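You operate a simulated robot arm through the tools that you are given. There is no shell and no other tool. Be economical: measure what you need, move in short steps, check, and stop when the job is done.

The job below is to be done with a simulated two-armed robot. You get a single attempt, and the scene is never put back.

## Task
Hold the yellow jar on the top of the panel stand steady with one hand and open the yellow jar lid with the other.
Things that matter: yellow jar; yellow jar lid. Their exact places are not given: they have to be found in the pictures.

It is judged by the outcome, as a careful person would: the job done as asked, and still so three seconds after it is handed in. It fails if anything else is knocked over, pushed out of place, dropped, spilled or broken. A push-on lid holds only when it is set on centred and level and pressed home; a screw cap is set on level and turned clockwise until tight.

## Robot
Two 6-joint arms with two-finger parallel grippers on one trunk, on a base that drives. Base frame: it is fixed to the floor where the robot stands at the start and does not move with it; the origin is under the middle of the robot, x ahead of it, y to its left, z up; the surface under the hand at the start is at about z = 750. Lengths are in mm, angles in rad, forces in N, time in s.
The left shoulder is at the start at [60, 187, 1122], the right one opposite. With the tool pointing down near the work surface each hand reaches from about 100 to 600 mm from the robot's upright axis, wherever it stands, measured 20 degrees to its own side. Places, roughly: yellow jar lid [500, 100, 900]. Payload 1.57 kg a hand.
Tool frame (each hand has its own): the origin (TCP) lies between the finger pads and is the grasp point; the fingertips stand 30 mm ahead of it; z points along the fingers, y is the line along which they close. The gripper opens to 110 mm. The fingers are 24 mm wide and 12 mm thick; the gripper's body (48 by 112 mm) begins 78 mm behind the TCP.
Orientation is that of the tool frame in the base frame, as [roll, pitch, yaw] about the fixed x, y, z axes, in that order (R = Rz(yaw) Ry(pitch) Rx(roll)). With the fingers straight down and closing along the base's y, the tool's x points along the base's -x, its y along +y and its z along -z.

## Interface
- The arms move only by the tool send_rows. It takes "left_commands", "right_commands" or both (then of equal length, played together; a hand with none holds still); each is a list of rows, each a list of 7 numbers: the shift along the tool's x, y, z in cm, then the turn, a rotation vector about the tool's x, y, z in rad, then the finger opening in cm, from 0 to 11. In form: [[tx, ty, tz, wx, wy, wz, hand], ...]. A call has 1 to 20 rows; each row shifts and turns the commanded pose from where the row before left it, along the tool's axes as they then stand. Each row takes 0.2 s and may step no farther than 50 mm and 0.15 rad from the row before; otherwise, or with a gripper value out of range, the whole call is refused. Where a pose cannot be reached the arm comes as near as it can. A force on the tool above 40 N (or 10 N above the force at the start of the call, whichever is more), or a blocked arm, ends the call early, and 0.2 s more pass. Each finger travels about 153 mm/s and halts on what it meets, pressing with about 33 N; the grip force reading is that of the motor and also rises with nothing between the fingers. The clock runs only during rows and for 0.2 s after the last one: add rows that do not move to give the fingers time. It gives the time, the measured TCP pose, the force on the tool (base axes), the opening and the grip force at its end, in the units of the frame above (readings bear some noise), with the torque about the TCP (base axes, N m) and any sound that the robot's microphone picked up, and new pictures: "views" is both (left out), scene, wrist or none (wrist: the cameras of the hands that moved).
- Cameras (640 x 400 px; columns grow to the right, rows downward): "scene" is now at [7, 23.4, 1653.1]; the picture's right is [0.34, -0.94, 0.00], its down [-0.78, -0.28, -0.55] and it looks along [0.52, 0.19, -0.83] (base axes); focal length 296 px, centre (320, 200). "left" rides on the left gripper at [70, -16, -141] in its tool frame; the picture's right is [0.23, 0.97, 0.00], its down [-0.86, 0.20, -0.48] and it looks along [-0.47, 0.11, 0.88] (tool axes); focal length 222 px, centre (320, 200). "right" rides on the right gripper at [70, 16, -141] in its tool frame; the picture's right is [-0.23, 0.97, 0.00], its down [-0.86, -0.20, -0.48] and it looks along [-0.47, -0.11, 0.88] (tool axes); focal length 222 px, centre (320, 200).
- move_column(by): slides the trunk up (or, below 0, down) by that many mm; the arms and the scene camera ride with it, the base frame stays. It gives what a move gives, with no picture.
- base_move(legs): drives the robot by 1 to 6 legs, each [ahead, left, turn to the left] in mm, mm and rad, along the robot's own axes; the way and the turn of a leg run together, so that a leg with both is an arc; at most 1500 mm and 3.142 rad a leg. The arms and the cameras ride along, it lands a little off, and it stops where it bumps. It gives what a move gives, and a new picture of the scene camera.
- pan_tilt(pan, tilt): turns the head with the scene camera to pan (to the left, within 1.501 rad either way) and tilt (down, from -0.506 to 1.204), counted from straight ahead of the robot. It gives what a move gives, and a new picture of the scene camera.
- pixel_to_xyz(camera, pixels): for up to 12 pixels [column, row] of the newest picture of that camera ("zoom" is the newest enlarged one), the place [x, y, z] in the base frame of the surface seen there, good to about 2 mm. No time passes.
- enlarge(camera, box): a new picture of the part [left, top, right, bottom] of that camera's present view, enlarged. No time passes.
- hand_in(): hands the job in; it is judged then, once.

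Work in short steps. Measure before you move; look again where a grasp or a placing could have gone wrong, and mend it. You have 80 turns and 260 pictures in all, those below and enlarged ones among them. Open the grippers and draw the arms clear of the work before you hand the job in, unless the task says otherwise; then end with one line.

The tools are called after "Request:" as name(argument=value, ...) on one line, values as JSON. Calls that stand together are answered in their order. send_rows: Moves the arms, as the interface text tells. Its arguments: {"type":"object","properties":{"left_commands":{"type":"array","items":{"type":"array","items":{"type":"number"}}},"right_commands":{"type":"array","items":{"type":"array","items":{"type":"number"}}},"views":{"type":"string","enum":["both","scene","wrist","none"]}},"required":[]} The other tools are called the same way: move_column (by) slides the trunk up or down; base_move (legs) drives the base; pan_tilt (pan, tilt) turns the head that bears the scene camera; pixel_to_xyz (camera, pixels) gives the place of the surface under pixels of a picture; enlarge (camera, box) takes an enlarged picture of a part of a camera's view; hand_in () hands the job in.

At the start:

```text
time: 0.0
left_tool_pos: [357.3, 193.5, 1213.3]
left_ee_rot: [3.141, 0.001, -3.141]
left_ft_force: [-0.2, 0.1, 1.1]
left_moment: [0.03, 0.0, 0.02]
left_grip_width: 109.6
left_finger_force: 0.0
right_tool_pos: [400.2, -63.7, 1133.0]
right_ee_rot: [3.141, 0.0, 3.141]
right_ft_force: [0.1, -0.2, 0.0]
right_moment: [-0.02, -0.01, 0.03]
right_grip_width: 109.9
right_finger_force: 0.1
trunk travel left (down, up): [-750.0, 240.0]
robot x, y, heading: [1.5, -0.3, -0.001]
head pan, tilt: [0.342, 0.984]
```

scene: 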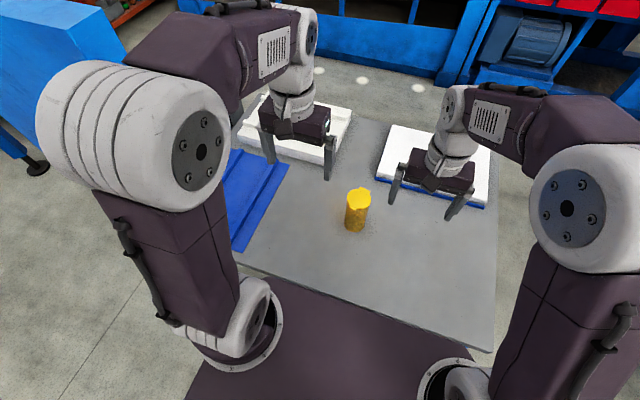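
right: 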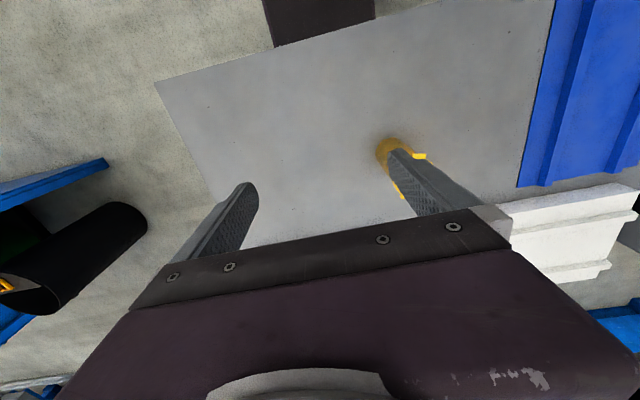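
left: 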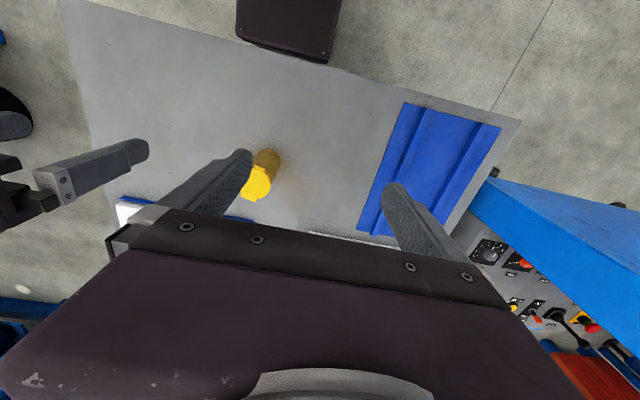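

The jar stands at about (357,208) in the scene picture. I enlarge it to see the lid type.

Request:
enlarge(camera="scene", box=[317, 170, 397, 250])

Request:
enlarge(camera="left", box=[220, 130, 320, 220])

Request:
pixel_to_xyz(camera="scene", pixels=[[358, 198], [350, 198], [368, 198], [358, 191], [358, 206], [355, 215], [355, 225], [347, 220], [364, 220], [340, 245], [380, 225]])

```text
5.00 times, centred on (357, 210) of scene
```

zoom: 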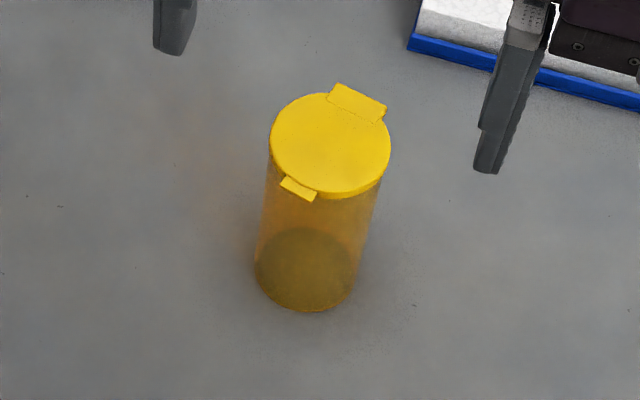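

```text
4.44 times, centred on (270, 175) of left
```

zoom: 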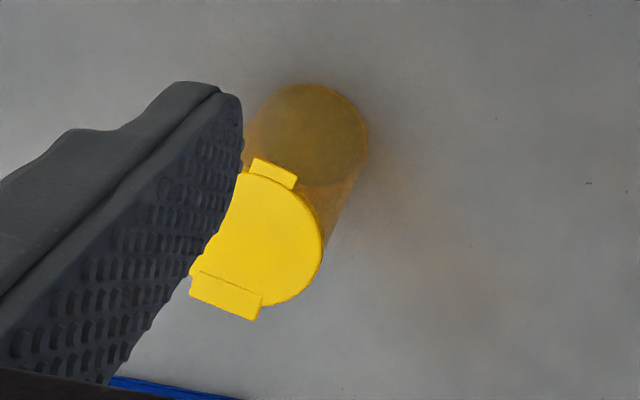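

```text
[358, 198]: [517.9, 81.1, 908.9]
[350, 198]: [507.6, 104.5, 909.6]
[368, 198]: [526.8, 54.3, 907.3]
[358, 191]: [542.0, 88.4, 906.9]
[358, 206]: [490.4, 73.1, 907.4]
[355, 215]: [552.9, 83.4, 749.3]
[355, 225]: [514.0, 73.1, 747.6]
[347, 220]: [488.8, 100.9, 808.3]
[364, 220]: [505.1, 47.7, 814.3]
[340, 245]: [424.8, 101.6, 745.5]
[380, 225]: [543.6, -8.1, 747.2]
```

The lid is a hinged flip-top: tab toward the robot, hinge on the far side. I measure tab, hinge and rim in an enlarged picture.

Request:
enlarge(camera="scene", box=[335, 180, 383, 210])

```text
13.33 times, centred on (359, 195) of scene
```

zoom: 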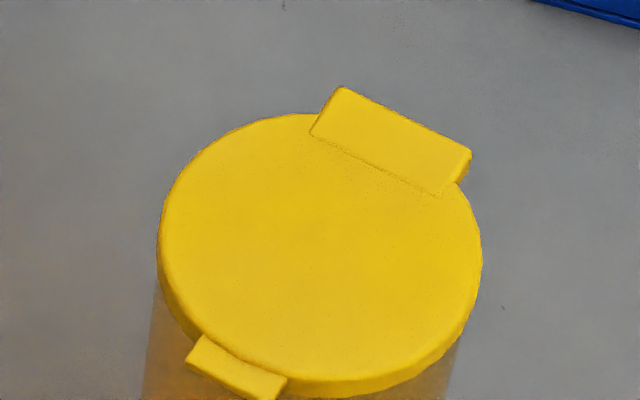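

Good view: I measure hinge (390,140), tab (237,370), the rim edges and centre.

Request:
pixel_to_xyz(camera="zoom", pixels=[[390, 140], [345, 95], [465, 155], [320, 130], [435, 190], [237, 368], [200, 345], [275, 385], [170, 240], [474, 250], [300, 120], [320, 370]])

```text
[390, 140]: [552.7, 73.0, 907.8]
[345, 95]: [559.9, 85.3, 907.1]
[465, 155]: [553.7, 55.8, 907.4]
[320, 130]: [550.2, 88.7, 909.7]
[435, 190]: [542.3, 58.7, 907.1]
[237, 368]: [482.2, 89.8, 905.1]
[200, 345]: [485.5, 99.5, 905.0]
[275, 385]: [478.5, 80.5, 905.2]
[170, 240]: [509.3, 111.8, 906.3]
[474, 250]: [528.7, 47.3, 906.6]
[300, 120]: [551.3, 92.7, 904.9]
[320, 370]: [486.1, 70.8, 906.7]
```

The right hand will hold the body, coming in low from the right side at 45° downward; the left will lift the tab. First I turn the right hand in place (yaw 1.2, tilt 0.78).

Request:
send_rows(right_commands=[[0, 0, 0, 0, 0, -0.15, 11], [0, 0, 0, 0, 0, -0.15, 11], [0, 0, 0, 0, 0, -0.15, 11], [0, 0, 0, 0, 0, -0.15, 11], [0, 0, 0, 0, 0, -0.15, 11], [0, 0, 0, 0, 0, -0.15, 11], [0, 0, 0, 0, 0, -0.15, 11], [0, 0, 0, 0, 0, -0.15, 11], [0, 0, 0, 0, -0.131, 0, 11], [0, 0, 0, 0, -0.131, 0, 11], [0, 0, 0, 0, -0.131, 0, 11], [0, 0, 0, 0, -0.131, 0, 11], [0, 0, 0, 0, -0.131, 0, 11], [0, 0, 0, 0, -0.131, 0, 11], [0, 0, 0, 0, 0, 0, 11]], views="scene")

```text
time: 3.2
left_tool_pos: [357.4, 192.4, 1212.4]
left_ee_rot: [-3.141, -0.001, -3.141]
left_ft_force: [0.1, -0.1, -0.6]
left_moment: [0.0, -0.03, 0.03]
left_grip_width: 109.9
left_finger_force: 0.0
right_tool_pos: [401.1, -65.0, 1130.6]
right_ee_rot: [3.141, 0.787, -1.942]
right_ft_force: [0.8, -0.6, -1.2]
right_moment: [-0.01, -0.01, 0.0]
right_grip_width: 110.2
right_finger_force: 0.2
trunk travel left (down, up): [-750.0, 240.0]
robot x, y, heading: [4.6, 1.0, -0.003]
head pan, tilt: [0.342, 0.984]
```

scene: 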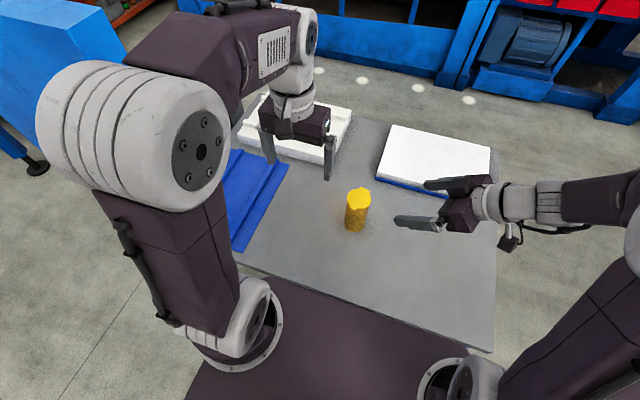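

Orientation is as wanted, and the way is free. I move the right hand to a standoff 120 mm short of the jar along its approach.

Request:
send_rows(right_commands=[[1.75, -0.953, 3.93, 0, 0, 0, 11], [1.75, -0.953, 3.93, 0, 0, 0, 11], [1.75, -0.953, 3.93, 0, 0, 0, 11], [1.75, -0.953, 3.93, 0, 0, 0, 11], [1.75, -0.953, 3.93, 0, 0, 0, 11], [1.75, -0.953, 3.93, 0, 0, 0, 11], [0, 0, 0, 0, 0, 0, 11]], views="both")

```text
time: 4.8
left_tool_pos: [357.3, 192.9, 1212.0]
left_ee_rot: [3.14, -0.001, 3.141]
left_ft_force: [-0.6, 0.1, 0.0]
left_moment: [-0.03, -0.02, -0.02]
left_grip_width: 110.0
left_finger_force: 0.0
right_tool_pos: [485.9, 0.4, 890.4]
right_ee_rot: [-3.142, 0.786, -1.941]
right_ft_force: [0.9, -0.3, 0.0]
right_moment: [0.01, 0.03, -0.01]
right_grip_width: 110.0
right_finger_force: 0.1
trunk travel left (down, up): [-750.0, 240.0]
robot x, y, heading: [-2.6, -0.8, 0.003]
head pan, tilt: [0.342, 0.984]
```

scene: 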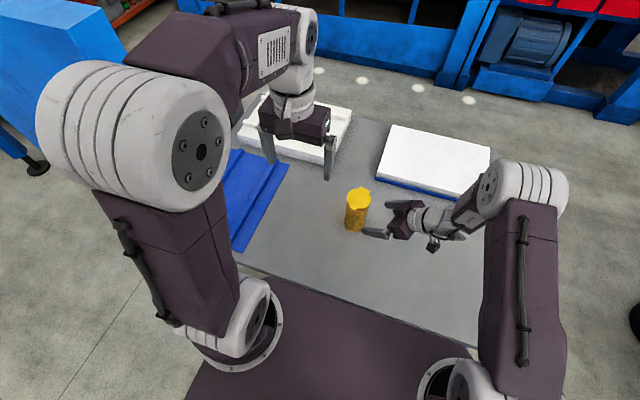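
right: 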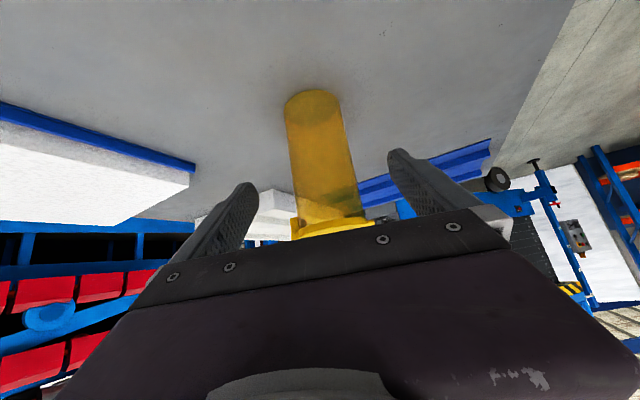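

The jar (320,160) lies centred between the fingers. I advance 121 mm along the tool axis, still open.

Request:
send_rows(right_commands=[[0, -0.05, 2.4, 0, 0, 0, 11], [0, -0.05, 2.4, 0, 0, 0, 11], [0, -0.05, 2.4, 0, 0, 0, 11], [0, -0.03, 2.4, 0, 0, 0, 11], [0, 0, 2.5, 0, 0, 0, 11], [0, 0, 0, 0, 0, 0, 11]], views="both")

Request:
enlarge(camera="scene", box=[310, 165, 410, 245])

```text
time: 6.2
left_tool_pos: [358.1, 193.4, 1212.5]
left_ee_rot: [-3.141, 0.0, 3.141]
left_ft_force: [-0.3, 0.5, 0.3]
left_moment: [0.03, -0.01, -0.02]
left_grip_width: 109.9
left_finger_force: 0.1
right_tool_pos: [519.6, 80.2, 804.6]
right_ee_rot: [3.141, 0.785, -1.94]
right_ft_force: [0.4, -0.7, 1.0]
right_moment: [-0.01, 0.0, 0.01]
right_grip_width: 109.8
right_finger_force: 0.0
trunk travel left (down, up): [-750.0, 240.0]
robot x, y, heading: [-1.5, -2.2, -0.007]
head pan, tilt: [0.342, 0.984]
```

scene: 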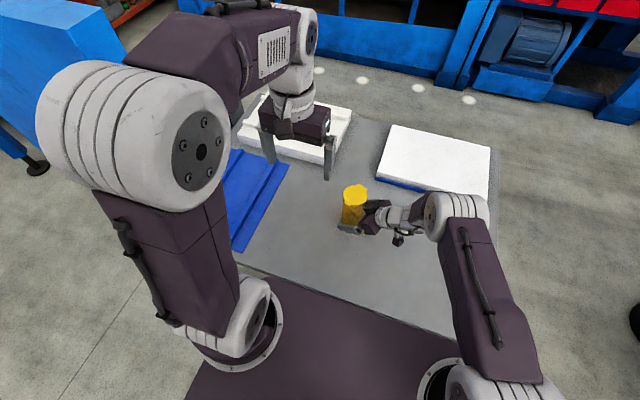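
right: 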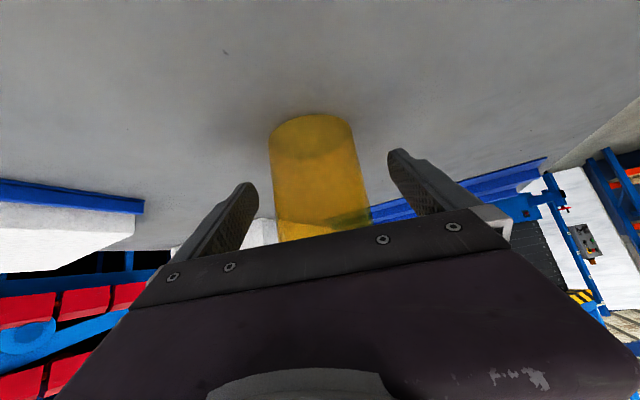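

```text
5.00 times, centred on (360, 205) of scene
```

zoom: 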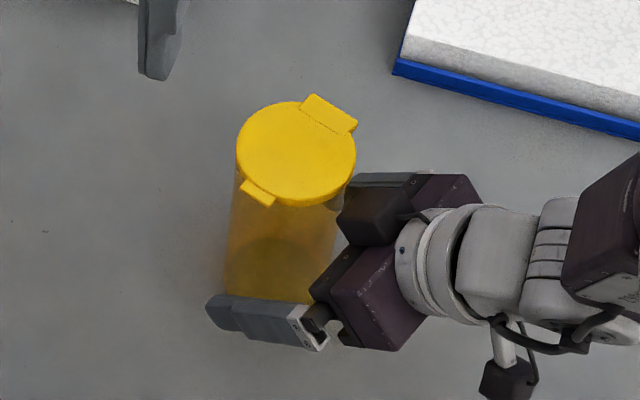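

Fingers straddle the jar. The scene view shifted a little, so I check whether the jar has moved.

Request:
pixel_to_xyz(camera="zoom", pixels=[[330, 113], [258, 193], [240, 150], [353, 160], [296, 153], [250, 185], [270, 198]])

Request:
pixel_to_xyz(camera="right", pixels=[[320, 180], [282, 200], [360, 200], [300, 150], [240, 215], [410, 180]])

```text
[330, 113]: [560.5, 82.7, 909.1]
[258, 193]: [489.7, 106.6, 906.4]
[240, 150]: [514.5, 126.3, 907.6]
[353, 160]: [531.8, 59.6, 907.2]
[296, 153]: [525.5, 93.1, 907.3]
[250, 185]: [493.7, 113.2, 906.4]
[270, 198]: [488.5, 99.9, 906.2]
```

```text
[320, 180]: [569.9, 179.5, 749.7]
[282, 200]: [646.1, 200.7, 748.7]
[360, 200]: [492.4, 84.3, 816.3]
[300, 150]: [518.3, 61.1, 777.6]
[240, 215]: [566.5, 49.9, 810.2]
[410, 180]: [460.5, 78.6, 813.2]
```

The jar slid about 14 mm ahead of the gripper (lid now centred near (525,93)), so the palm touched it at this tilt. I lower the hand's tilt to 60° from vertical, which frees the upper body, then move 14 mm forward with the hand still open.

Request:
send_rows(right_commands=[[0, 0, 0, 0, -0.135, 0, 11], [0, 0, 0, 0, -0.135, 0, 11], [-0.35, -0.04, 0.6, 0, 0, 0, 11], [-0.35, -0.04, 0.6, 0, 0, 0, 11], [0, 0, 0, 0, 0, 0, 11]], views="both")

Request:
enlarge(camera="scene", box=[310, 165, 410, 245])

Request:
pixel_to_xyz(camera="zoom", pixels=[[330, 113], [258, 193], [240, 150], [353, 160], [296, 153]])

```text
time: 7.4
left_tool_pos: [357.1, 191.9, 1212.8]
left_ee_rot: [-3.141, -0.002, -3.14]
left_ft_force: [0.0, 0.2, -0.7]
left_moment: [0.0, 0.0, -0.04]
left_grip_width: 110.2
left_finger_force: 0.2
right_tool_pos: [526.5, 92.1, 805.2]
right_ee_rot: [3.142, 1.058, -1.943]
right_ft_force: [-0.6, -1.2, 0.7]
right_moment: [0.0, -0.01, 0.03]
right_grip_width: 110.0
right_finger_force: 0.0
trunk travel left (down, up): [-750.0, 240.0]
robot x, y, heading: [1.0, -2.8, -0.005]
head pan, tilt: [0.342, 0.984]
```

scene: 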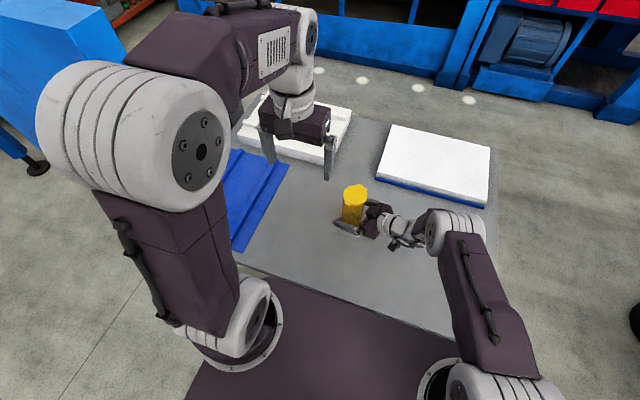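
right: 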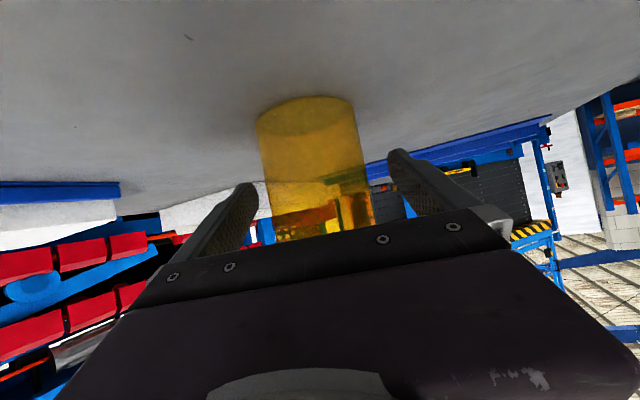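

```text
5.00 times, centred on (360, 205) of scene
```

zoom: 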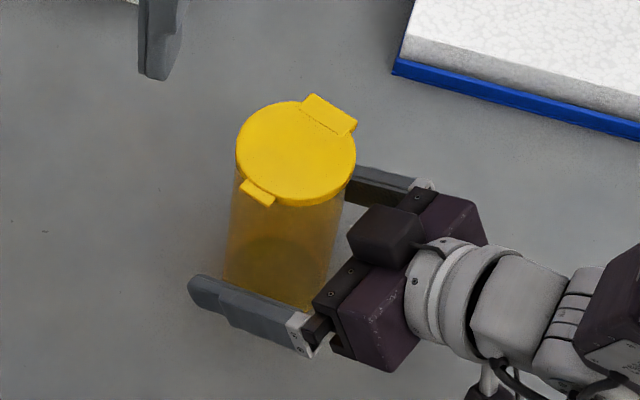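

```text
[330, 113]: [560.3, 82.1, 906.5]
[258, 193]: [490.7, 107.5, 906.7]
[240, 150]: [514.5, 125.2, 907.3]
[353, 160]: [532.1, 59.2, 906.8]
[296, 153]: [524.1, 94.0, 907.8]
```

The jar stayed put and is centred. I close the right hand on it.

Request:
send_rows(right_commands=[[0, 0, 0, 0, 0, 0, 9], [0, 0, 0, 0, 0, 0, 7.5], [0, 0, 0, 0, 0, 0, 6.5], [0, 0, 0, 0, 0, 0, 5], [0, 0, 0, 0, 0, 0, 4], [0, 0, 0, 0, 0, 0, 4]], views="none")

Request:
enlarge(camera="scene", box=[310, 165, 410, 245])

Request:
pixel_to_xyz(camera="zoom", pixels=[[330, 113], [258, 193], [240, 150], [353, 160], [296, 153], [250, 187], [268, 200]])

```text
time: 8.8
left_tool_pos: [357.2, 193.1, 1212.9]
left_ee_rot: [3.141, 0.001, 3.141]
left_ft_force: [0.1, 0.2, 0.5]
left_moment: [0.0, 0.03, 0.01]
left_grip_width: 110.0
left_finger_force: 0.1
right_tool_pos: [525.9, 94.2, 805.6]
right_ee_rot: [3.141, 1.056, -1.941]
right_ft_force: [0.4, 0.0, 0.0]
right_moment: [0.05, 0.05, 0.06]
right_grip_width: 72.0
right_finger_force: 33.4
trunk travel left (down, up): [-750.0, 240.0]
robot x, y, heading: [1.9, -1.5, 0.002]
head pan, tilt: [0.342, 0.984]
```

```text
5.00 times, centred on (360, 205) of scene
```

zoom: 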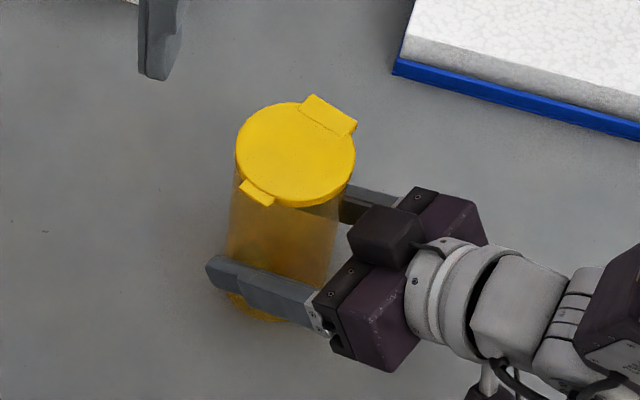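

```text
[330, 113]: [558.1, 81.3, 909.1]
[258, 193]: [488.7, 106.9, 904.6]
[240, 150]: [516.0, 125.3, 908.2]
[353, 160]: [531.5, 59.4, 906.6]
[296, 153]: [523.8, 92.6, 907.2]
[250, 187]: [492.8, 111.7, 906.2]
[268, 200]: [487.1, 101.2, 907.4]
```

The right hand holds the jar firmly (72 mm, 33 N). Tab at about (489,107,905), hinge (559,81), so the lid's axis runs at yaw −0.35. I turn the left hand (yaw −0.35, tilt 0.7) in place and close it.

Request:
send_rows(left_commands=[[0, 0, 0, 0, 0, 0.117, 8], [0, 0, 0, 0, 0, 0.117, 6], [0, 0, 0, 0, 0, 0.117, 4], [0, 0, 0, 0, -0.14, 0, 2], [0, 0, 0, 0, -0.14, 0, 0], [0, 0, 0, 0, -0.14, 0, 0], [0, 0, 0, 0, -0.14, 0, 0], [0, 0, 0, 0, -0.14, 0, 0], [0, 0, 0, 0, 0, 0, 0]], views="scene")

```text
time: 10.8
left_tool_pos: [367.5, 197.5, 1206.5]
left_ee_rot: [-3.141, 0.699, 2.79]
left_ft_force: [0.3, -0.2, 0.1]
left_moment: [0.04, 0.01, -0.02]
left_grip_width: 0.0
left_finger_force: 21.6
left hand out of reach, approached as far as the arm can: row 8
right_tool_pos: [525.9, 94.1, 804.5]
right_ee_rot: [3.141, 1.056, -1.943]
right_ft_force: [-1.7, -0.1, 0.1]
right_moment: [0.07, 0.07, 0.07]
right_grip_width: 71.8
right_finger_force: 32.7
trunk travel left (down, up): [-750.0, 240.0]
robot x, y, heading: [3.0, 1.0, -0.002]
head pan, tilt: [0.342, 0.984]
```

scene: 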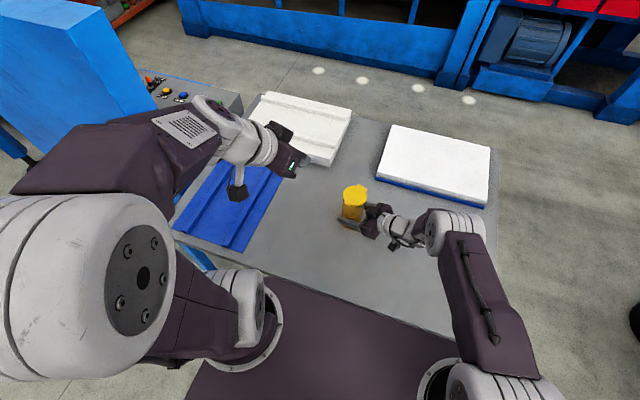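

The arm is too folded for a straight-ahead approach, so I'll come from the left side instead, sliding the closed fingers as a bar under the tab. I check the heights of things on the left of the table.

Request:
pixel_to_xyz(camera="scene", pixels=[[230, 190], [250, 215], [275, 165], [300, 155], [325, 160], [320, 120], [255, 190], [340, 110], [215, 100]])

Request:
enlarge(camera="scene", box=[335, 175, 375, 200])

```text
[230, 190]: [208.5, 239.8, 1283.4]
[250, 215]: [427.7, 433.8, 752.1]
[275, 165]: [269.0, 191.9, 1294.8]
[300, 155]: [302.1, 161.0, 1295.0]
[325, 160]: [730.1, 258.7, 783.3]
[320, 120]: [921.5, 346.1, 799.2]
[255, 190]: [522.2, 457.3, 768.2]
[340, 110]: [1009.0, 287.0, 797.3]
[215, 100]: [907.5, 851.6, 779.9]
```

```text
16.00 times, centred on (355, 188) of scene
```

zoom: 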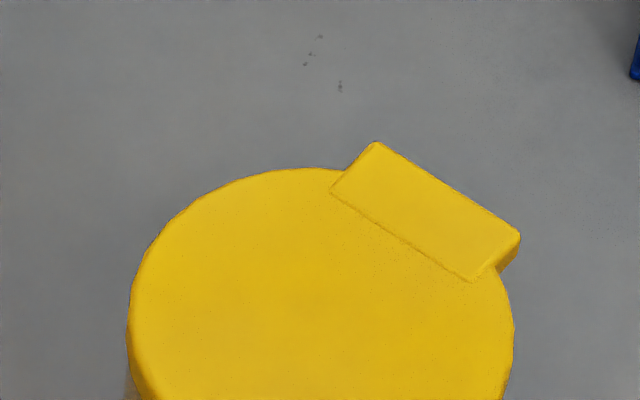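

Surroundings are low (≤800), so there is room. I move the left hand to about (470,250,1040) and yaw it to −1.92, so that it points across the front of the jar.

Request:
send_rows(left_commands=[[0.93, 1.7, 3.55, 0, 0, 0, 0], [0.93, 1.7, 3.55, 0, 0, 0, 0], [0.93, 1.7, 3.55, 0, 0, 0, 0], [0.93, 1.7, 3.55, 0, 0, 0, 0], [0.93, 1.7, 3.55, 0, 0, 0, 0], [0, 0, 0, 0.092, 0, 0.109, 0], [0, 0, 0, 0.092, 0, 0.109, 0], [0, 0, 0, 0.092, 0, 0.109, 0], [0, 0, 0, 0.092, 0, 0.109, 0], [0, 0, 0, 0.092, 0, 0.109, 0], [0, 0, 0, 0.092, 0, 0.109, 0], [0, 0, 0, 0.092, 0, 0.109, 0], [0, 0, 0, 0.092, 0, 0.109, 0], [0, 0, 0, 0.092, 0, 0.109, 0], [0, 0, 0, 0.092, 0, 0.109, 0], [0, 0, 0, 0.092, 0, 0.109, 0], [0, 0, 0, 0, 0, 0, 0]], views="scene")

```text
time: 14.4
left_tool_pos: [469.8, 249.4, 1041.2]
left_ee_rot: [-3.138, 0.701, 1.219]
left_ft_force: [0.3, 0.3, 0.1]
left_moment: [0.02, 0.03, 0.02]
left_grip_width: 0.0
left_finger_force: 21.4
right_tool_pos: [526.3, 94.2, 804.4]
right_ee_rot: [-3.141, 1.055, -1.943]
right_ft_force: [-0.4, 1.1, 0.9]
right_moment: [0.06, -0.02, 0.02]
right_grip_width: 71.8
right_finger_force: 32.8
trunk travel left (down, up): [-750.0, 240.0]
robot x, y, heading: [0.3, -2.3, -0.001]
head pan, tilt: [0.342, 0.984]
```

scene: 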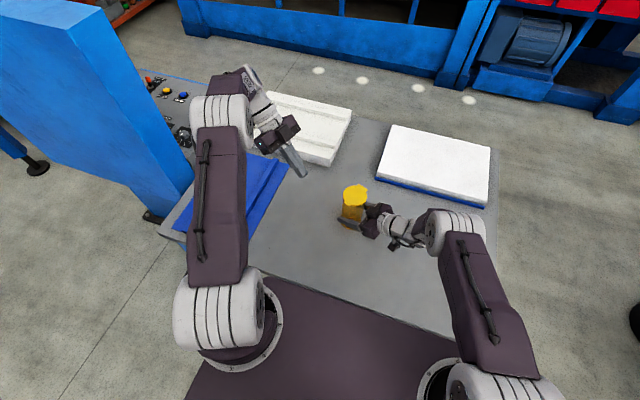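

The left hand now points across the jar's front. I tilt it near horizontal and bring it to a standoff at about (504,218,885), beside the tab.

Request:
send_rows(left_commands=[[0, 0, 0, 0, -0.15, 0, 0], [0, 0, 0, 0, -0.15, 0, 0], [0, 0, 0, 0, -0.15, 0, 0], [0, 0, 0, 0, -0.15, 0, 0], [0, 0, 0, 0, -0.15, 0, 0], [3.82, 1.065, 0.9, 0, 0, 0, 0], [3.82, 1.065, 0.9, 0, 0, 0, 0], [3.82, 1.065, 0.9, 0, 0, 0, 0], [3.82, 1.065, 0.9, 0, 0, 0, 0], [0, 0, 0, 0, 0, 0, 0]], views="both")

Request:
enlarge(camera="scene", box=[310, 165, 390, 215])

Request:
enlarge(camera="left", box=[240, 100, 400, 200])

```text
time: 16.6
left_tool_pos: [395.4, 142.2, 904.3]
left_ee_rot: [-3.136, 1.449, 1.226]
left_ft_force: [-0.4, 0.5, 0.0]
left_moment: [0.03, 0.03, 0.01]
left_grip_width: 0.0
left_finger_force: 21.3
left hand out of reach, approached as far as the arm can: row 2, 3, 4, 5, 6, 7, 8, 9
right_tool_pos: [526.8, 92.9, 806.0]
right_ee_rot: [-3.141, 1.058, -1.941]
right_ft_force: [0.2, -0.7, 0.1]
right_moment: [0.08, 0.01, -0.04]
right_grip_width: 72.0
right_finger_force: 33.2
trunk travel left (down, up): [-750.0, 240.0]
robot x, y, heading: [0.2, -1.1, 0.002]
head pan, tilt: [0.342, 0.984]
```

scene: 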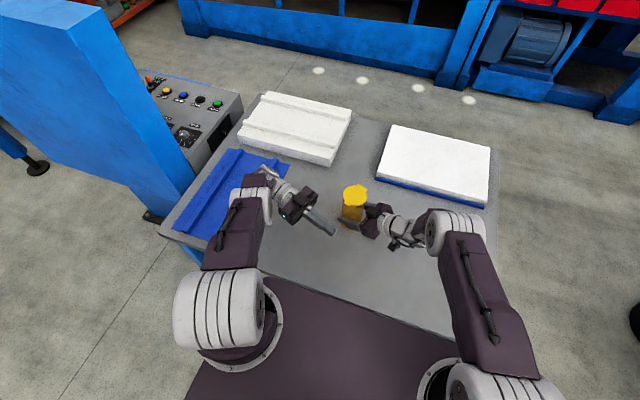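
left: 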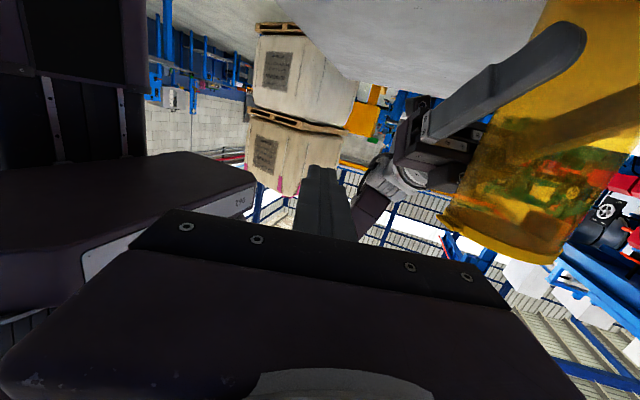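

```text
8.00 times, centred on (350, 190) of scene
```

zoom: 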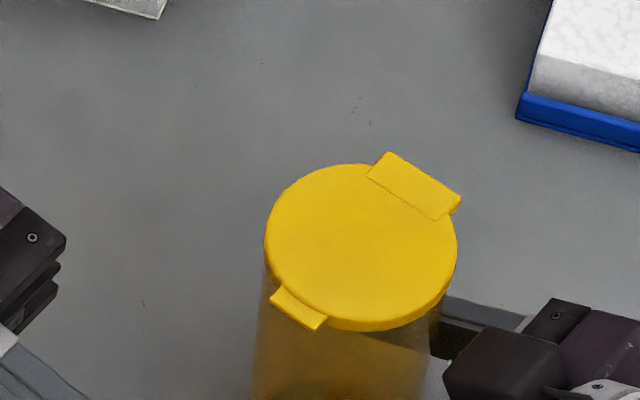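

```text
4.00 times, centred on (320, 150) of left
```

zoom: 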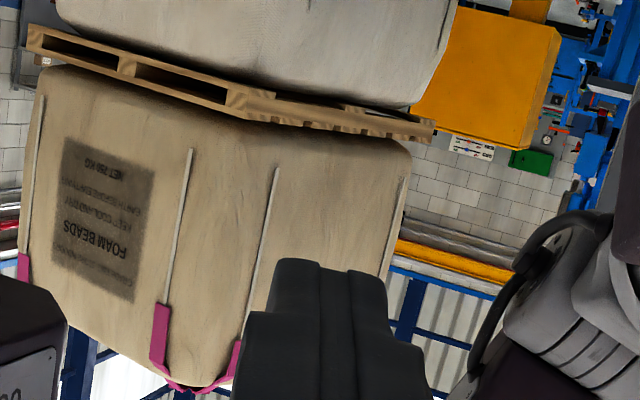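

The arm fell short (TCP at (395,142,904) instead of (504,218,885)): that yaw reaches too far out. A heading of about −1.3 keeps the wrist in reach; I command TCP (455,189,885), then yaw back by 0.62.

Request:
send_rows(left_commands=[[-0.26, -1.8, 2.19, 0, 0, 0, 0], [-0.26, -1.8, 2.19, 0, 0, 0, 0], [0, 0, 0, -0.1236, 0, -0.015, 0], [0, 0, 0, -0.1236, 0, -0.015, 0], [0, 0, 0, -0.1236, 0, -0.015, 0], [0, 0, 0, -0.1236, 0, -0.015, 0], [0, 0, 0, -0.1236, 0, -0.015, 0], [0, 0, 0, 0, 0.1, 0, 0], [0, 0, 0, 0, 0, 0, 0]], views="both")

```text
time: 18.6
left_tool_pos: [414.5, 154.3, 890.6]
left_ee_rot: [-3.113, 1.35, 1.867]
left_ft_force: [-0.8, -0.3, 1.0]
left_moment: [0.01, 0.01, -0.01]
left_grip_width: 0.0
left_finger_force: 21.5
left hand out of reach, approached as far as the arm can: row 4, 5, 6, 7, 8
right_tool_pos: [526.2, 93.5, 805.1]
right_ee_rot: [3.141, 1.056, -1.942]
right_ft_force: [-0.2, -0.1, 0.4]
right_moment: [0.07, -0.01, 0.01]
right_grip_width: 71.9
right_finger_force: 32.9
trunk travel left (down, up): [-750.0, 240.0]
robot x, y, heading: [0.1, -0.8, 0.002]
head pan, tilt: [0.342, 0.984]
```

scene: 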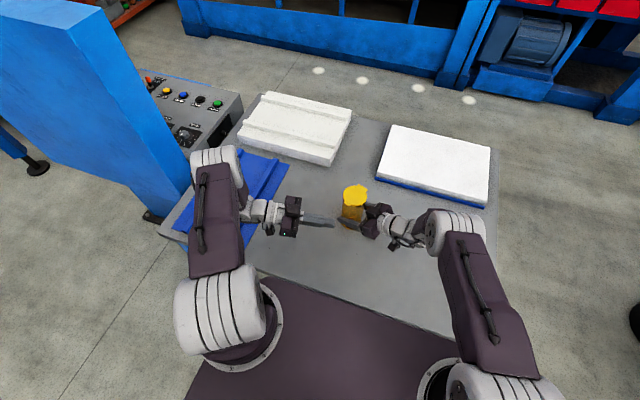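
left: 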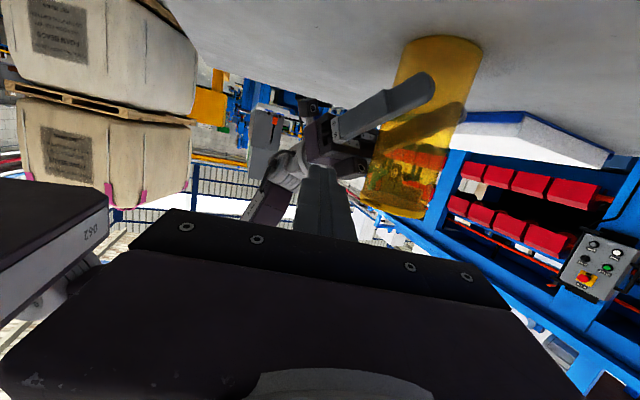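

Still short of reach by ~50 mm. The right arm reaches well in a mirrored pose with tilt 1.05, so I ease the left tilt to 1.05 and yaw to −1.2 and see if it arrives.

Request:
send_rows(left_commands=[[0, 0, 0, 0, 0.15, 0, 0], [0, 0, 0, 0, 0.15, 0, 0], [0, 0, 0, -0.087, 0, -0.05, 0], [0, 0, 0, 0, 0, 0, 0], [0, 0, 0, 0, 0, 0, 0]], views="scene")

```text
time: 19.8
left_tool_pos: [435.6, 163.3, 893.1]
left_ee_rot: [-3.128, 1.051, 1.954]
left_ft_force: [0.2, 0.0, -0.1]
left_moment: [-0.01, -0.01, 0.0]
left_grip_width: 0.0
left_finger_force: 21.8
left hand out of reach, approached as far as the arm can: row 1, 3
right_tool_pos: [526.6, 94.2, 804.6]
right_ee_rot: [3.141, 1.056, -1.942]
right_ft_force: [1.5, -1.0, 0.0]
right_moment: [0.09, -0.02, 0.04]
right_grip_width: 71.7
right_finger_force: 32.8
trunk travel left (down, up): [-750.0, 240.0]
robot x, y, heading: [0.5, 1.8, -0.001]
head pan, tilt: [0.342, 0.984]
```

scene: 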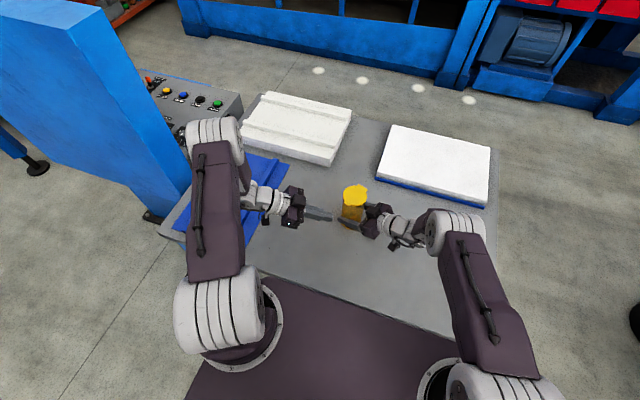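

The command seems to settle at the reached pose, now in reach: TCP (436,163,893), yaw −1.19, tilt 1.05. I look closely at the tab and the fingertips before going in.

Request:
enlarge(camera="scene", box=[310, 185, 374, 225])

Request:
enlarge(camera="left", box=[280, 80, 480, 220])

Request:
pixel_to_xyz(camera="scene", pixels=[[331, 218], [329, 213], [320, 210], [352, 203], [364, 188]])

```text
10.00 times, centred on (342, 205) of scene
```

zoom: 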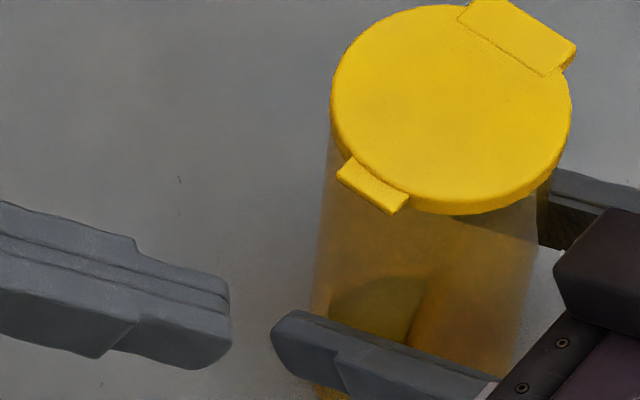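

```text
2.86 times, centred on (380, 150) of left
```

zoom: 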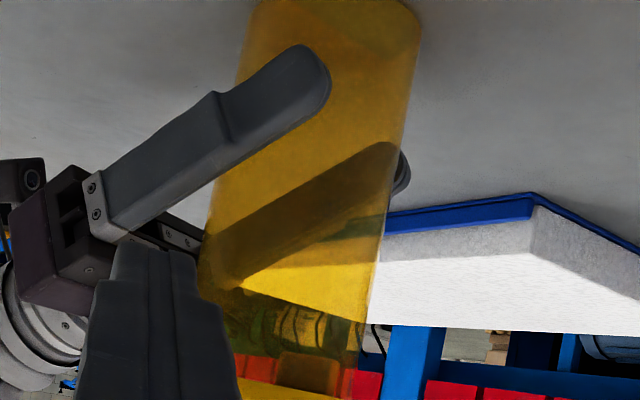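

```text
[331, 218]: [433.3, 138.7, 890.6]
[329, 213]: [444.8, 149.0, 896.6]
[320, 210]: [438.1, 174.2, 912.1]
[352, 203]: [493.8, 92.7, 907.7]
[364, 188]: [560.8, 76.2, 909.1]
```

The tab underside is near z≈902 and fingertips are rounded. I move sideways 15 mm, then advance 35 mm, stopping about 12 mm short to check alignment below the tab.

Request:
send_rows(left_commands=[[0, 0.76, 0, 0, 0, 0, 0], [0, 0.76, 0, 0, 0, 0, 0], [-0.62, 0, 1, 0, 0, 0, 0], [-0.62, 0, 1, 0, 0, 0, 0], [-0.62, 0, 1, 0, 0, 0, 0], [0, 0, 0, 0, 0, 0, 0]], views="none")

Request:
enlarge(camera="scene", box=[310, 185, 374, 225])

Request:
pixel_to_xyz(camera="zoom", pixels=[[345, 172], [370, 185], [400, 205], [355, 165], [400, 195], [375, 192], [375, 200]])

```text
time: 21.2
left_tool_pos: [462.5, 137.5, 895.1]
left_ee_rot: [-3.139, 1.049, 1.944]
left_ft_force: [0.1, -0.3, -0.6]
left_moment: [0.0, 0.01, -0.02]
left_grip_width: 0.0
left_finger_force: 21.6
right_tool_pos: [526.0, 93.0, 804.3]
right_ee_rot: [-3.141, 1.056, -1.941]
right_ft_force: [-0.4, -0.8, -0.5]
right_moment: [0.07, -0.04, 0.01]
right_grip_width: 71.8
right_finger_force: 33.3
trunk travel left (down, up): [-750.0, 240.0]
robot x, y, heading: [1.1, -0.6, -0.003]
head pan, tilt: [0.342, 0.984]
```

```text
10.00 times, centred on (342, 205) of scene
```

zoom: 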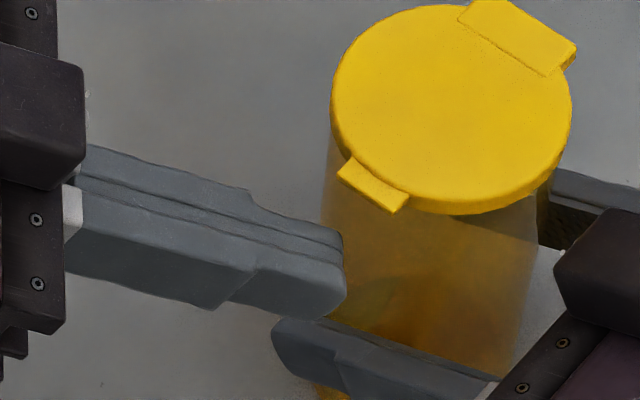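

```text
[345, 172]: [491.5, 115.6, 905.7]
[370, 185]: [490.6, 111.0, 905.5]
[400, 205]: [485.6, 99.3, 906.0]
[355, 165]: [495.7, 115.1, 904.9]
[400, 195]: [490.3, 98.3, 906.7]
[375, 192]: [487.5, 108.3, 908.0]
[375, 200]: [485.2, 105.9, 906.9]
```

Tab outer edge is at about (485,105,905), and the finger is aligned with it. I lower 3 mm and advance 13 mm under the tab in small steps, watching force.

Request:
send_rows(left_commands=[[0.26, 0, 0.15, 0, 0, 0, 0], [-0.22, 0, 0.38, 0, 0, 0, 0], [-0.22, 0, 0.38, 0, 0, 0, 0], [-0.22, 0, 0.38, 0, 0, 0, 0], [0, 0, 0, 0, 0, 0, 0]], views="none")

Request:
enlarge(camera="scene", box=[310, 185, 374, 225])

Request:
enlarge(camera="left", box=[260, 80, 480, 220])

```text
time: 22.4
left_tool_pos: [466.3, 124.6, 891.1]
left_ee_rot: [-3.14, 1.049, 1.947]
left_ft_force: [0.4, -0.4, -0.4]
left_moment: [0.01, -0.02, -0.01]
left_grip_width: 0.0
left_finger_force: 21.6
right_tool_pos: [524.4, 94.7, 805.0]
right_ee_rot: [-3.142, 1.056, -1.943]
right_ft_force: [-0.5, -0.1, -0.4]
right_moment: [0.01, -0.04, 0.02]
right_grip_width: 71.5
right_finger_force: 32.7
trunk travel left (down, up): [-750.0, 240.0]
robot x, y, heading: [1.3, 1.5, 0.002]
head pan, tilt: [0.342, 0.984]
```

```text
10.00 times, centred on (342, 205) of scene
```

zoom: 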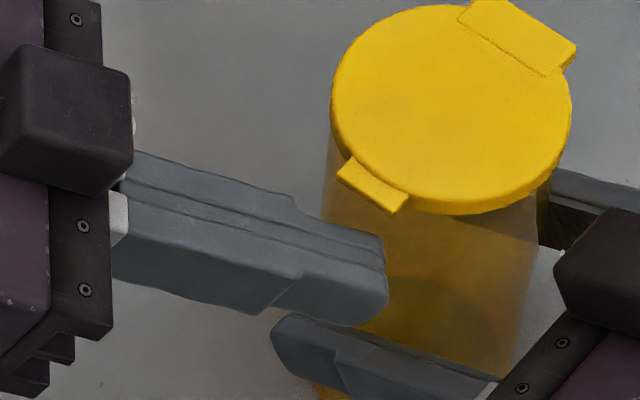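

```text
2.86 times, centred on (370, 150) of left
```

zoom: 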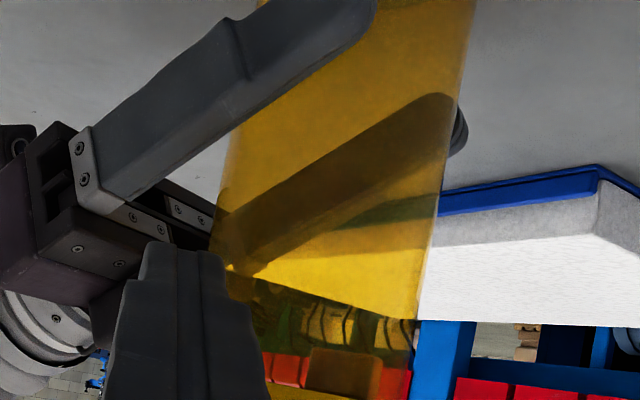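

No contact yet. I measure the fingertip's place against the tab.

Request:
enlarge(camera="scene", box=[326, 195, 358, 215])

Request:
pixel_to_xyz(camera="zoom", pixels=[[200, 225], [320, 255], [425, 290], [430, 330], [250, 190], [395, 170], [330, 150], [300, 280]])

```text
16.00 times, centred on (342, 205) of scene
```

zoom: 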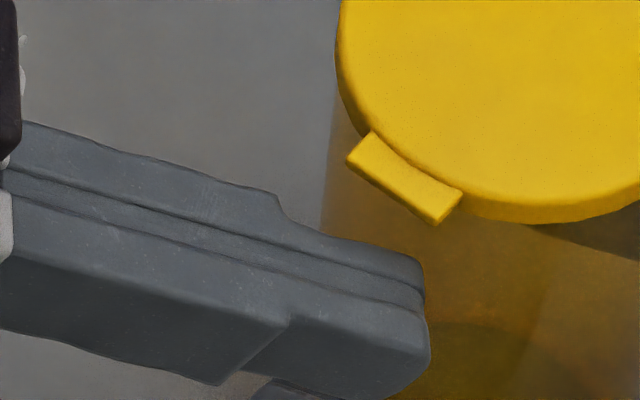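

```text
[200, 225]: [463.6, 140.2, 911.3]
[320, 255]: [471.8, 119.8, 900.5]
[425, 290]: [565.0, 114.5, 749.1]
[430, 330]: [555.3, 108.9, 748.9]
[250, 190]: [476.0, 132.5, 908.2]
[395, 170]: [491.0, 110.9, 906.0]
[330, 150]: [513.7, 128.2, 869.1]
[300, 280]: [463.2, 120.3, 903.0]
```

The tip would catch the tab only by its corner at this angle. I back off 20 mm and yaw 0.39 back toward head-on, plus tilt 0.15 flatter, for a fuller overlap.

Request:
send_rows(left_commands=[[0.5, 0, -0.87, 0, 0, 0, 0], [0.5, 0, -0.87, 0, 0, 0, 0], [0, 0, 0, -0.113, 0, -0.065, 0], [0, 0, 0, -0.113, 0, -0.065, 0], [0, 0, 0, -0.113, 0, -0.065, 0], [0, 0, 0, 0, -0.15, 0, 0], [0, 0, 0, 0, 0, 0, 0]], views="none")

Request:
enlarge(camera="scene", box=[310, 185, 374, 225])

```text
time: 24.0
left_tool_pos: [530.6, 176.7, 902.2]
left_ee_rot: [-3.125, 1.201, 2.348]
left_ft_force: [-0.2, 0.4, 0.5]
left_moment: [0.01, 0.02, 0.03]
left_grip_width: 0.1
left_finger_force: 21.2
left hand out of reach, approached as far as the arm can: row 3, 4, 5, 6
right_tool_pos: [525.5, 94.2, 804.8]
right_ee_rot: [3.14, 1.059, -1.942]
right_ft_force: [0.1, 0.4, 0.3]
right_moment: [-0.02, -0.05, 0.05]
right_grip_width: 71.5
right_finger_force: 32.8
trunk travel left (down, up): [-750.0, 240.0]
robot x, y, heading: [-3.9, 0.5, -0.0]
head pan, tilt: [0.342, 0.984]
```

```text
10.00 times, centred on (342, 205) of scene
```

zoom: 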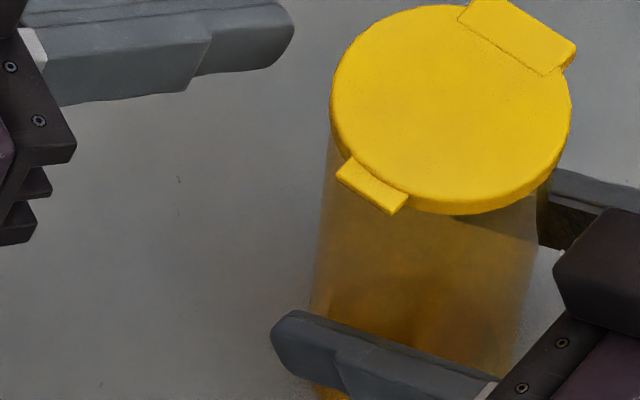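

The arm was pushed 80 mm outward: the robot stands too close for a head-on approach. I release the jar, withdraw both hands, and will drive back 130 mm, then regrip.

Request:
send_rows(right_commands=[[0, 0, 0, 0, 0, 0, 8.5], [0, 0, 0, 0, 0, 0, 11], [0, 0, 0, 0, 0, 0, 11], [0, 0, -2, 0, 0, 0, 11], [0, 0, -3, 0, 0, 0, 11], [0, 0, -4, 0, 0, 0, 11], [0, 0, -4, 0, 0, 0, 11], [0, 0, 0, 0, 0, 0, 11]], left_commands=[[-2, 0, -2.5, 0, 0, 0, 0], [-2, 0, -2.5, 0, 0, 0, 0], [-2, 0, -2.5, 0, 0, 0, 0], [0, 0, 0, 0, 0, 0, 0], [0, 0, 0, 0, 0, 0, 0], [0, 0, 0, 0, 0, 0, 0], [0, 0, 0, 0, 0, 0, 0], [0, 0, 0, 0, 0, 0, 0]], views="scene")

```text
time: 25.8
left_tool_pos: [496.8, 211.6, 986.1]
left_ee_rot: [-3.14, 1.197, 2.34]
left_ft_force: [-1.5, 0.7, -1.1]
left_moment: [-0.02, -0.04, -0.01]
left_grip_width: 0.0
left_finger_force: 21.7
right_tool_pos: [485.7, -12.8, 870.7]
right_ee_rot: [3.137, 1.056, -1.944]
right_ft_force: [0.2, -0.6, -0.7]
right_moment: [-0.04, 0.02, -0.02]
right_grip_width: 110.0
right_finger_force: 0.1
trunk travel left (down, up): [-750.0, 240.0]
robot x, y, heading: [-4.0, 2.7, 0.001]
head pan, tilt: [0.342, 0.984]
```

scene: 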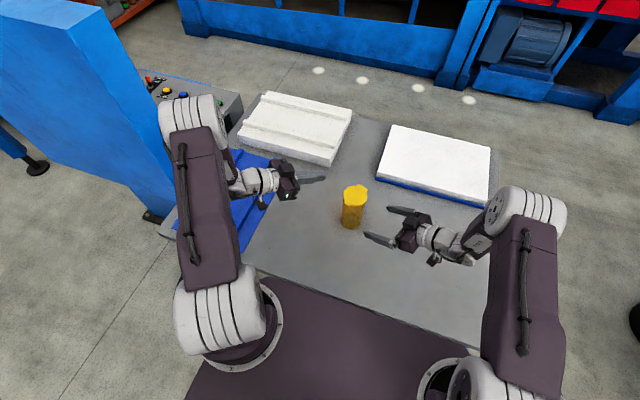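

Both hands are clear and the jar stands upright. I drive back 130 mm.

Request:
base_move(legs=[[-130, 0, 0]])

Request:
pan_tilt(pan=0.15, tilt=0.9)

Request:
enlarge(camera="scene", box=[270, 130, 370, 210])

```text
time: 27.1
left_tool_pos: [367.5, 211.2, 985.2]
left_ee_rot: [-3.136, 1.2, 2.34]
left_ft_force: [-0.2, -0.8, 0.0]
left_moment: [-0.02, 0.01, 0.03]
left_grip_width: 0.1
left_finger_force: 21.8
right_tool_pos: [356.2, -13.3, 870.8]
right_ee_rot: [3.136, 1.057, -1.945]
right_ft_force: [0.1, 0.4, -0.1]
right_moment: [-0.03, 0.03, 0.01]
right_grip_width: 109.9
right_finger_force: 0.1
trunk travel left (down, up): [-750.0, 240.0]
robot x, y, heading: [-128.2, 0.5, 0.0]
head pan, tilt: [0.342, 0.984]
```

scene: 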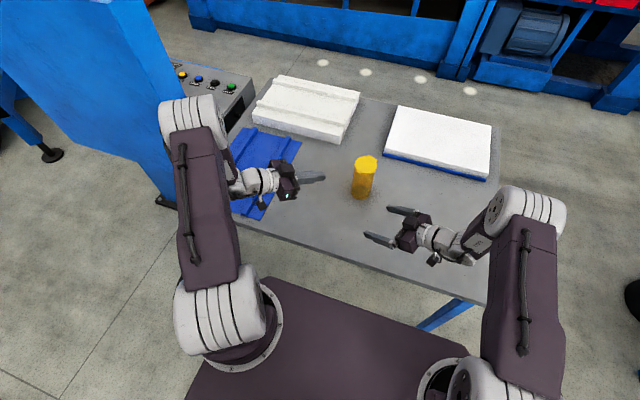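

```text
time: 27.8
left_tool_pos: [366.8, 211.5, 985.7]
left_ee_rot: [-3.139, 1.202, 2.335]
left_ft_force: [0.1, -1.1, -0.1]
left_moment: [-0.03, -0.01, -0.01]
left_grip_width: 0.1
left_finger_force: 21.3
right_tool_pos: [355.2, -12.2, 871.2]
right_ee_rot: [3.14, 1.056, -1.943]
right_ft_force: [0.0, 1.1, -0.8]
right_moment: [-0.02, 0.02, 0.01]
right_grip_width: 110.1
right_finger_force: 0.0
trunk travel left (down, up): [-750.0, 240.0]
robot x, y, heading: [-125.6, 0.8, -0.001]
head pan, tilt: [0.15, 0.901]
```

scene: 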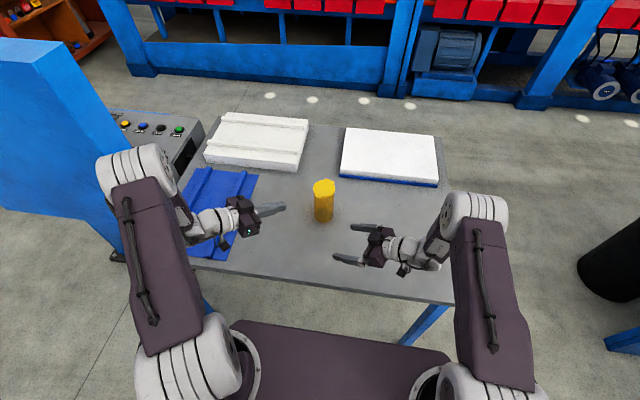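

```text
5.00 times, centred on (320, 170) of scene
```

zoom: 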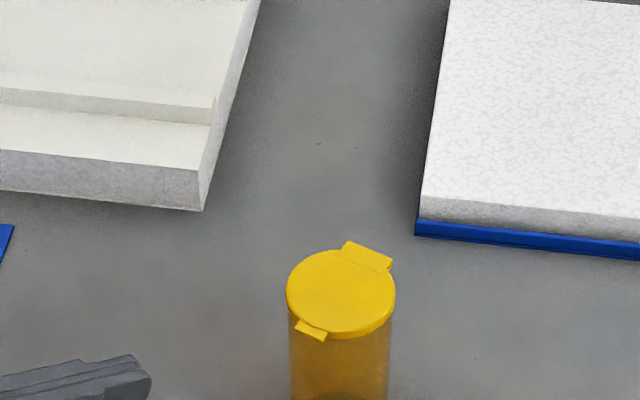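

I measure the lid's present place in a closer view.

Request:
enlarge(camera="scene", box=[304, 172, 344, 197])

Request:
pixel_to_xyz(camera="zoom", pixels=[[320, 180], [395, 145], [240, 300], [220, 285], [270, 305], [158, 200], [485, 200], [160, 190], [300, 115], [330, 320]])

```text
16.00 times, centred on (324, 184) of scene
```

zoom: 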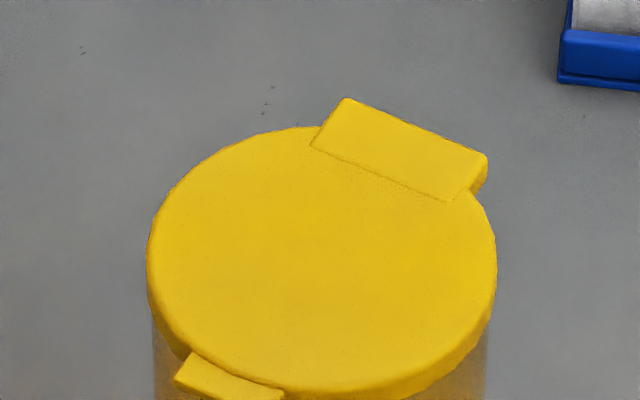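

```text
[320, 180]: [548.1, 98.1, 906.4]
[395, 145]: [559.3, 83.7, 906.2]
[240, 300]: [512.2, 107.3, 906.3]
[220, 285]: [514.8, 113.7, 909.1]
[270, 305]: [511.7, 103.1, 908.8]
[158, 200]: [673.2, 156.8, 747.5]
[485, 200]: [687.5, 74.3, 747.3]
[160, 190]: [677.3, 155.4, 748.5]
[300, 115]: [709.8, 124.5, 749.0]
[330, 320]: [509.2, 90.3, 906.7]
```

I take the missing points: tab (232,378), rim left/right, hinge.

Request:
pixel_to_xyz(camera="zoom", pixels=[[232, 378], [190, 368], [275, 393], [400, 150], [155, 255], [490, 260], [320, 255], [345, 105], [480, 160]])

```text
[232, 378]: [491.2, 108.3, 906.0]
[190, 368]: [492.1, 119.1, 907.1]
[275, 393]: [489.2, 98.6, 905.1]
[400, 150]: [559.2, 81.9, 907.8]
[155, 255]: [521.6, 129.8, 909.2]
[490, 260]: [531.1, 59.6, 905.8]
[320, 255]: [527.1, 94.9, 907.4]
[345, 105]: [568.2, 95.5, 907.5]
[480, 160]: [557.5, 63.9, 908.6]
```

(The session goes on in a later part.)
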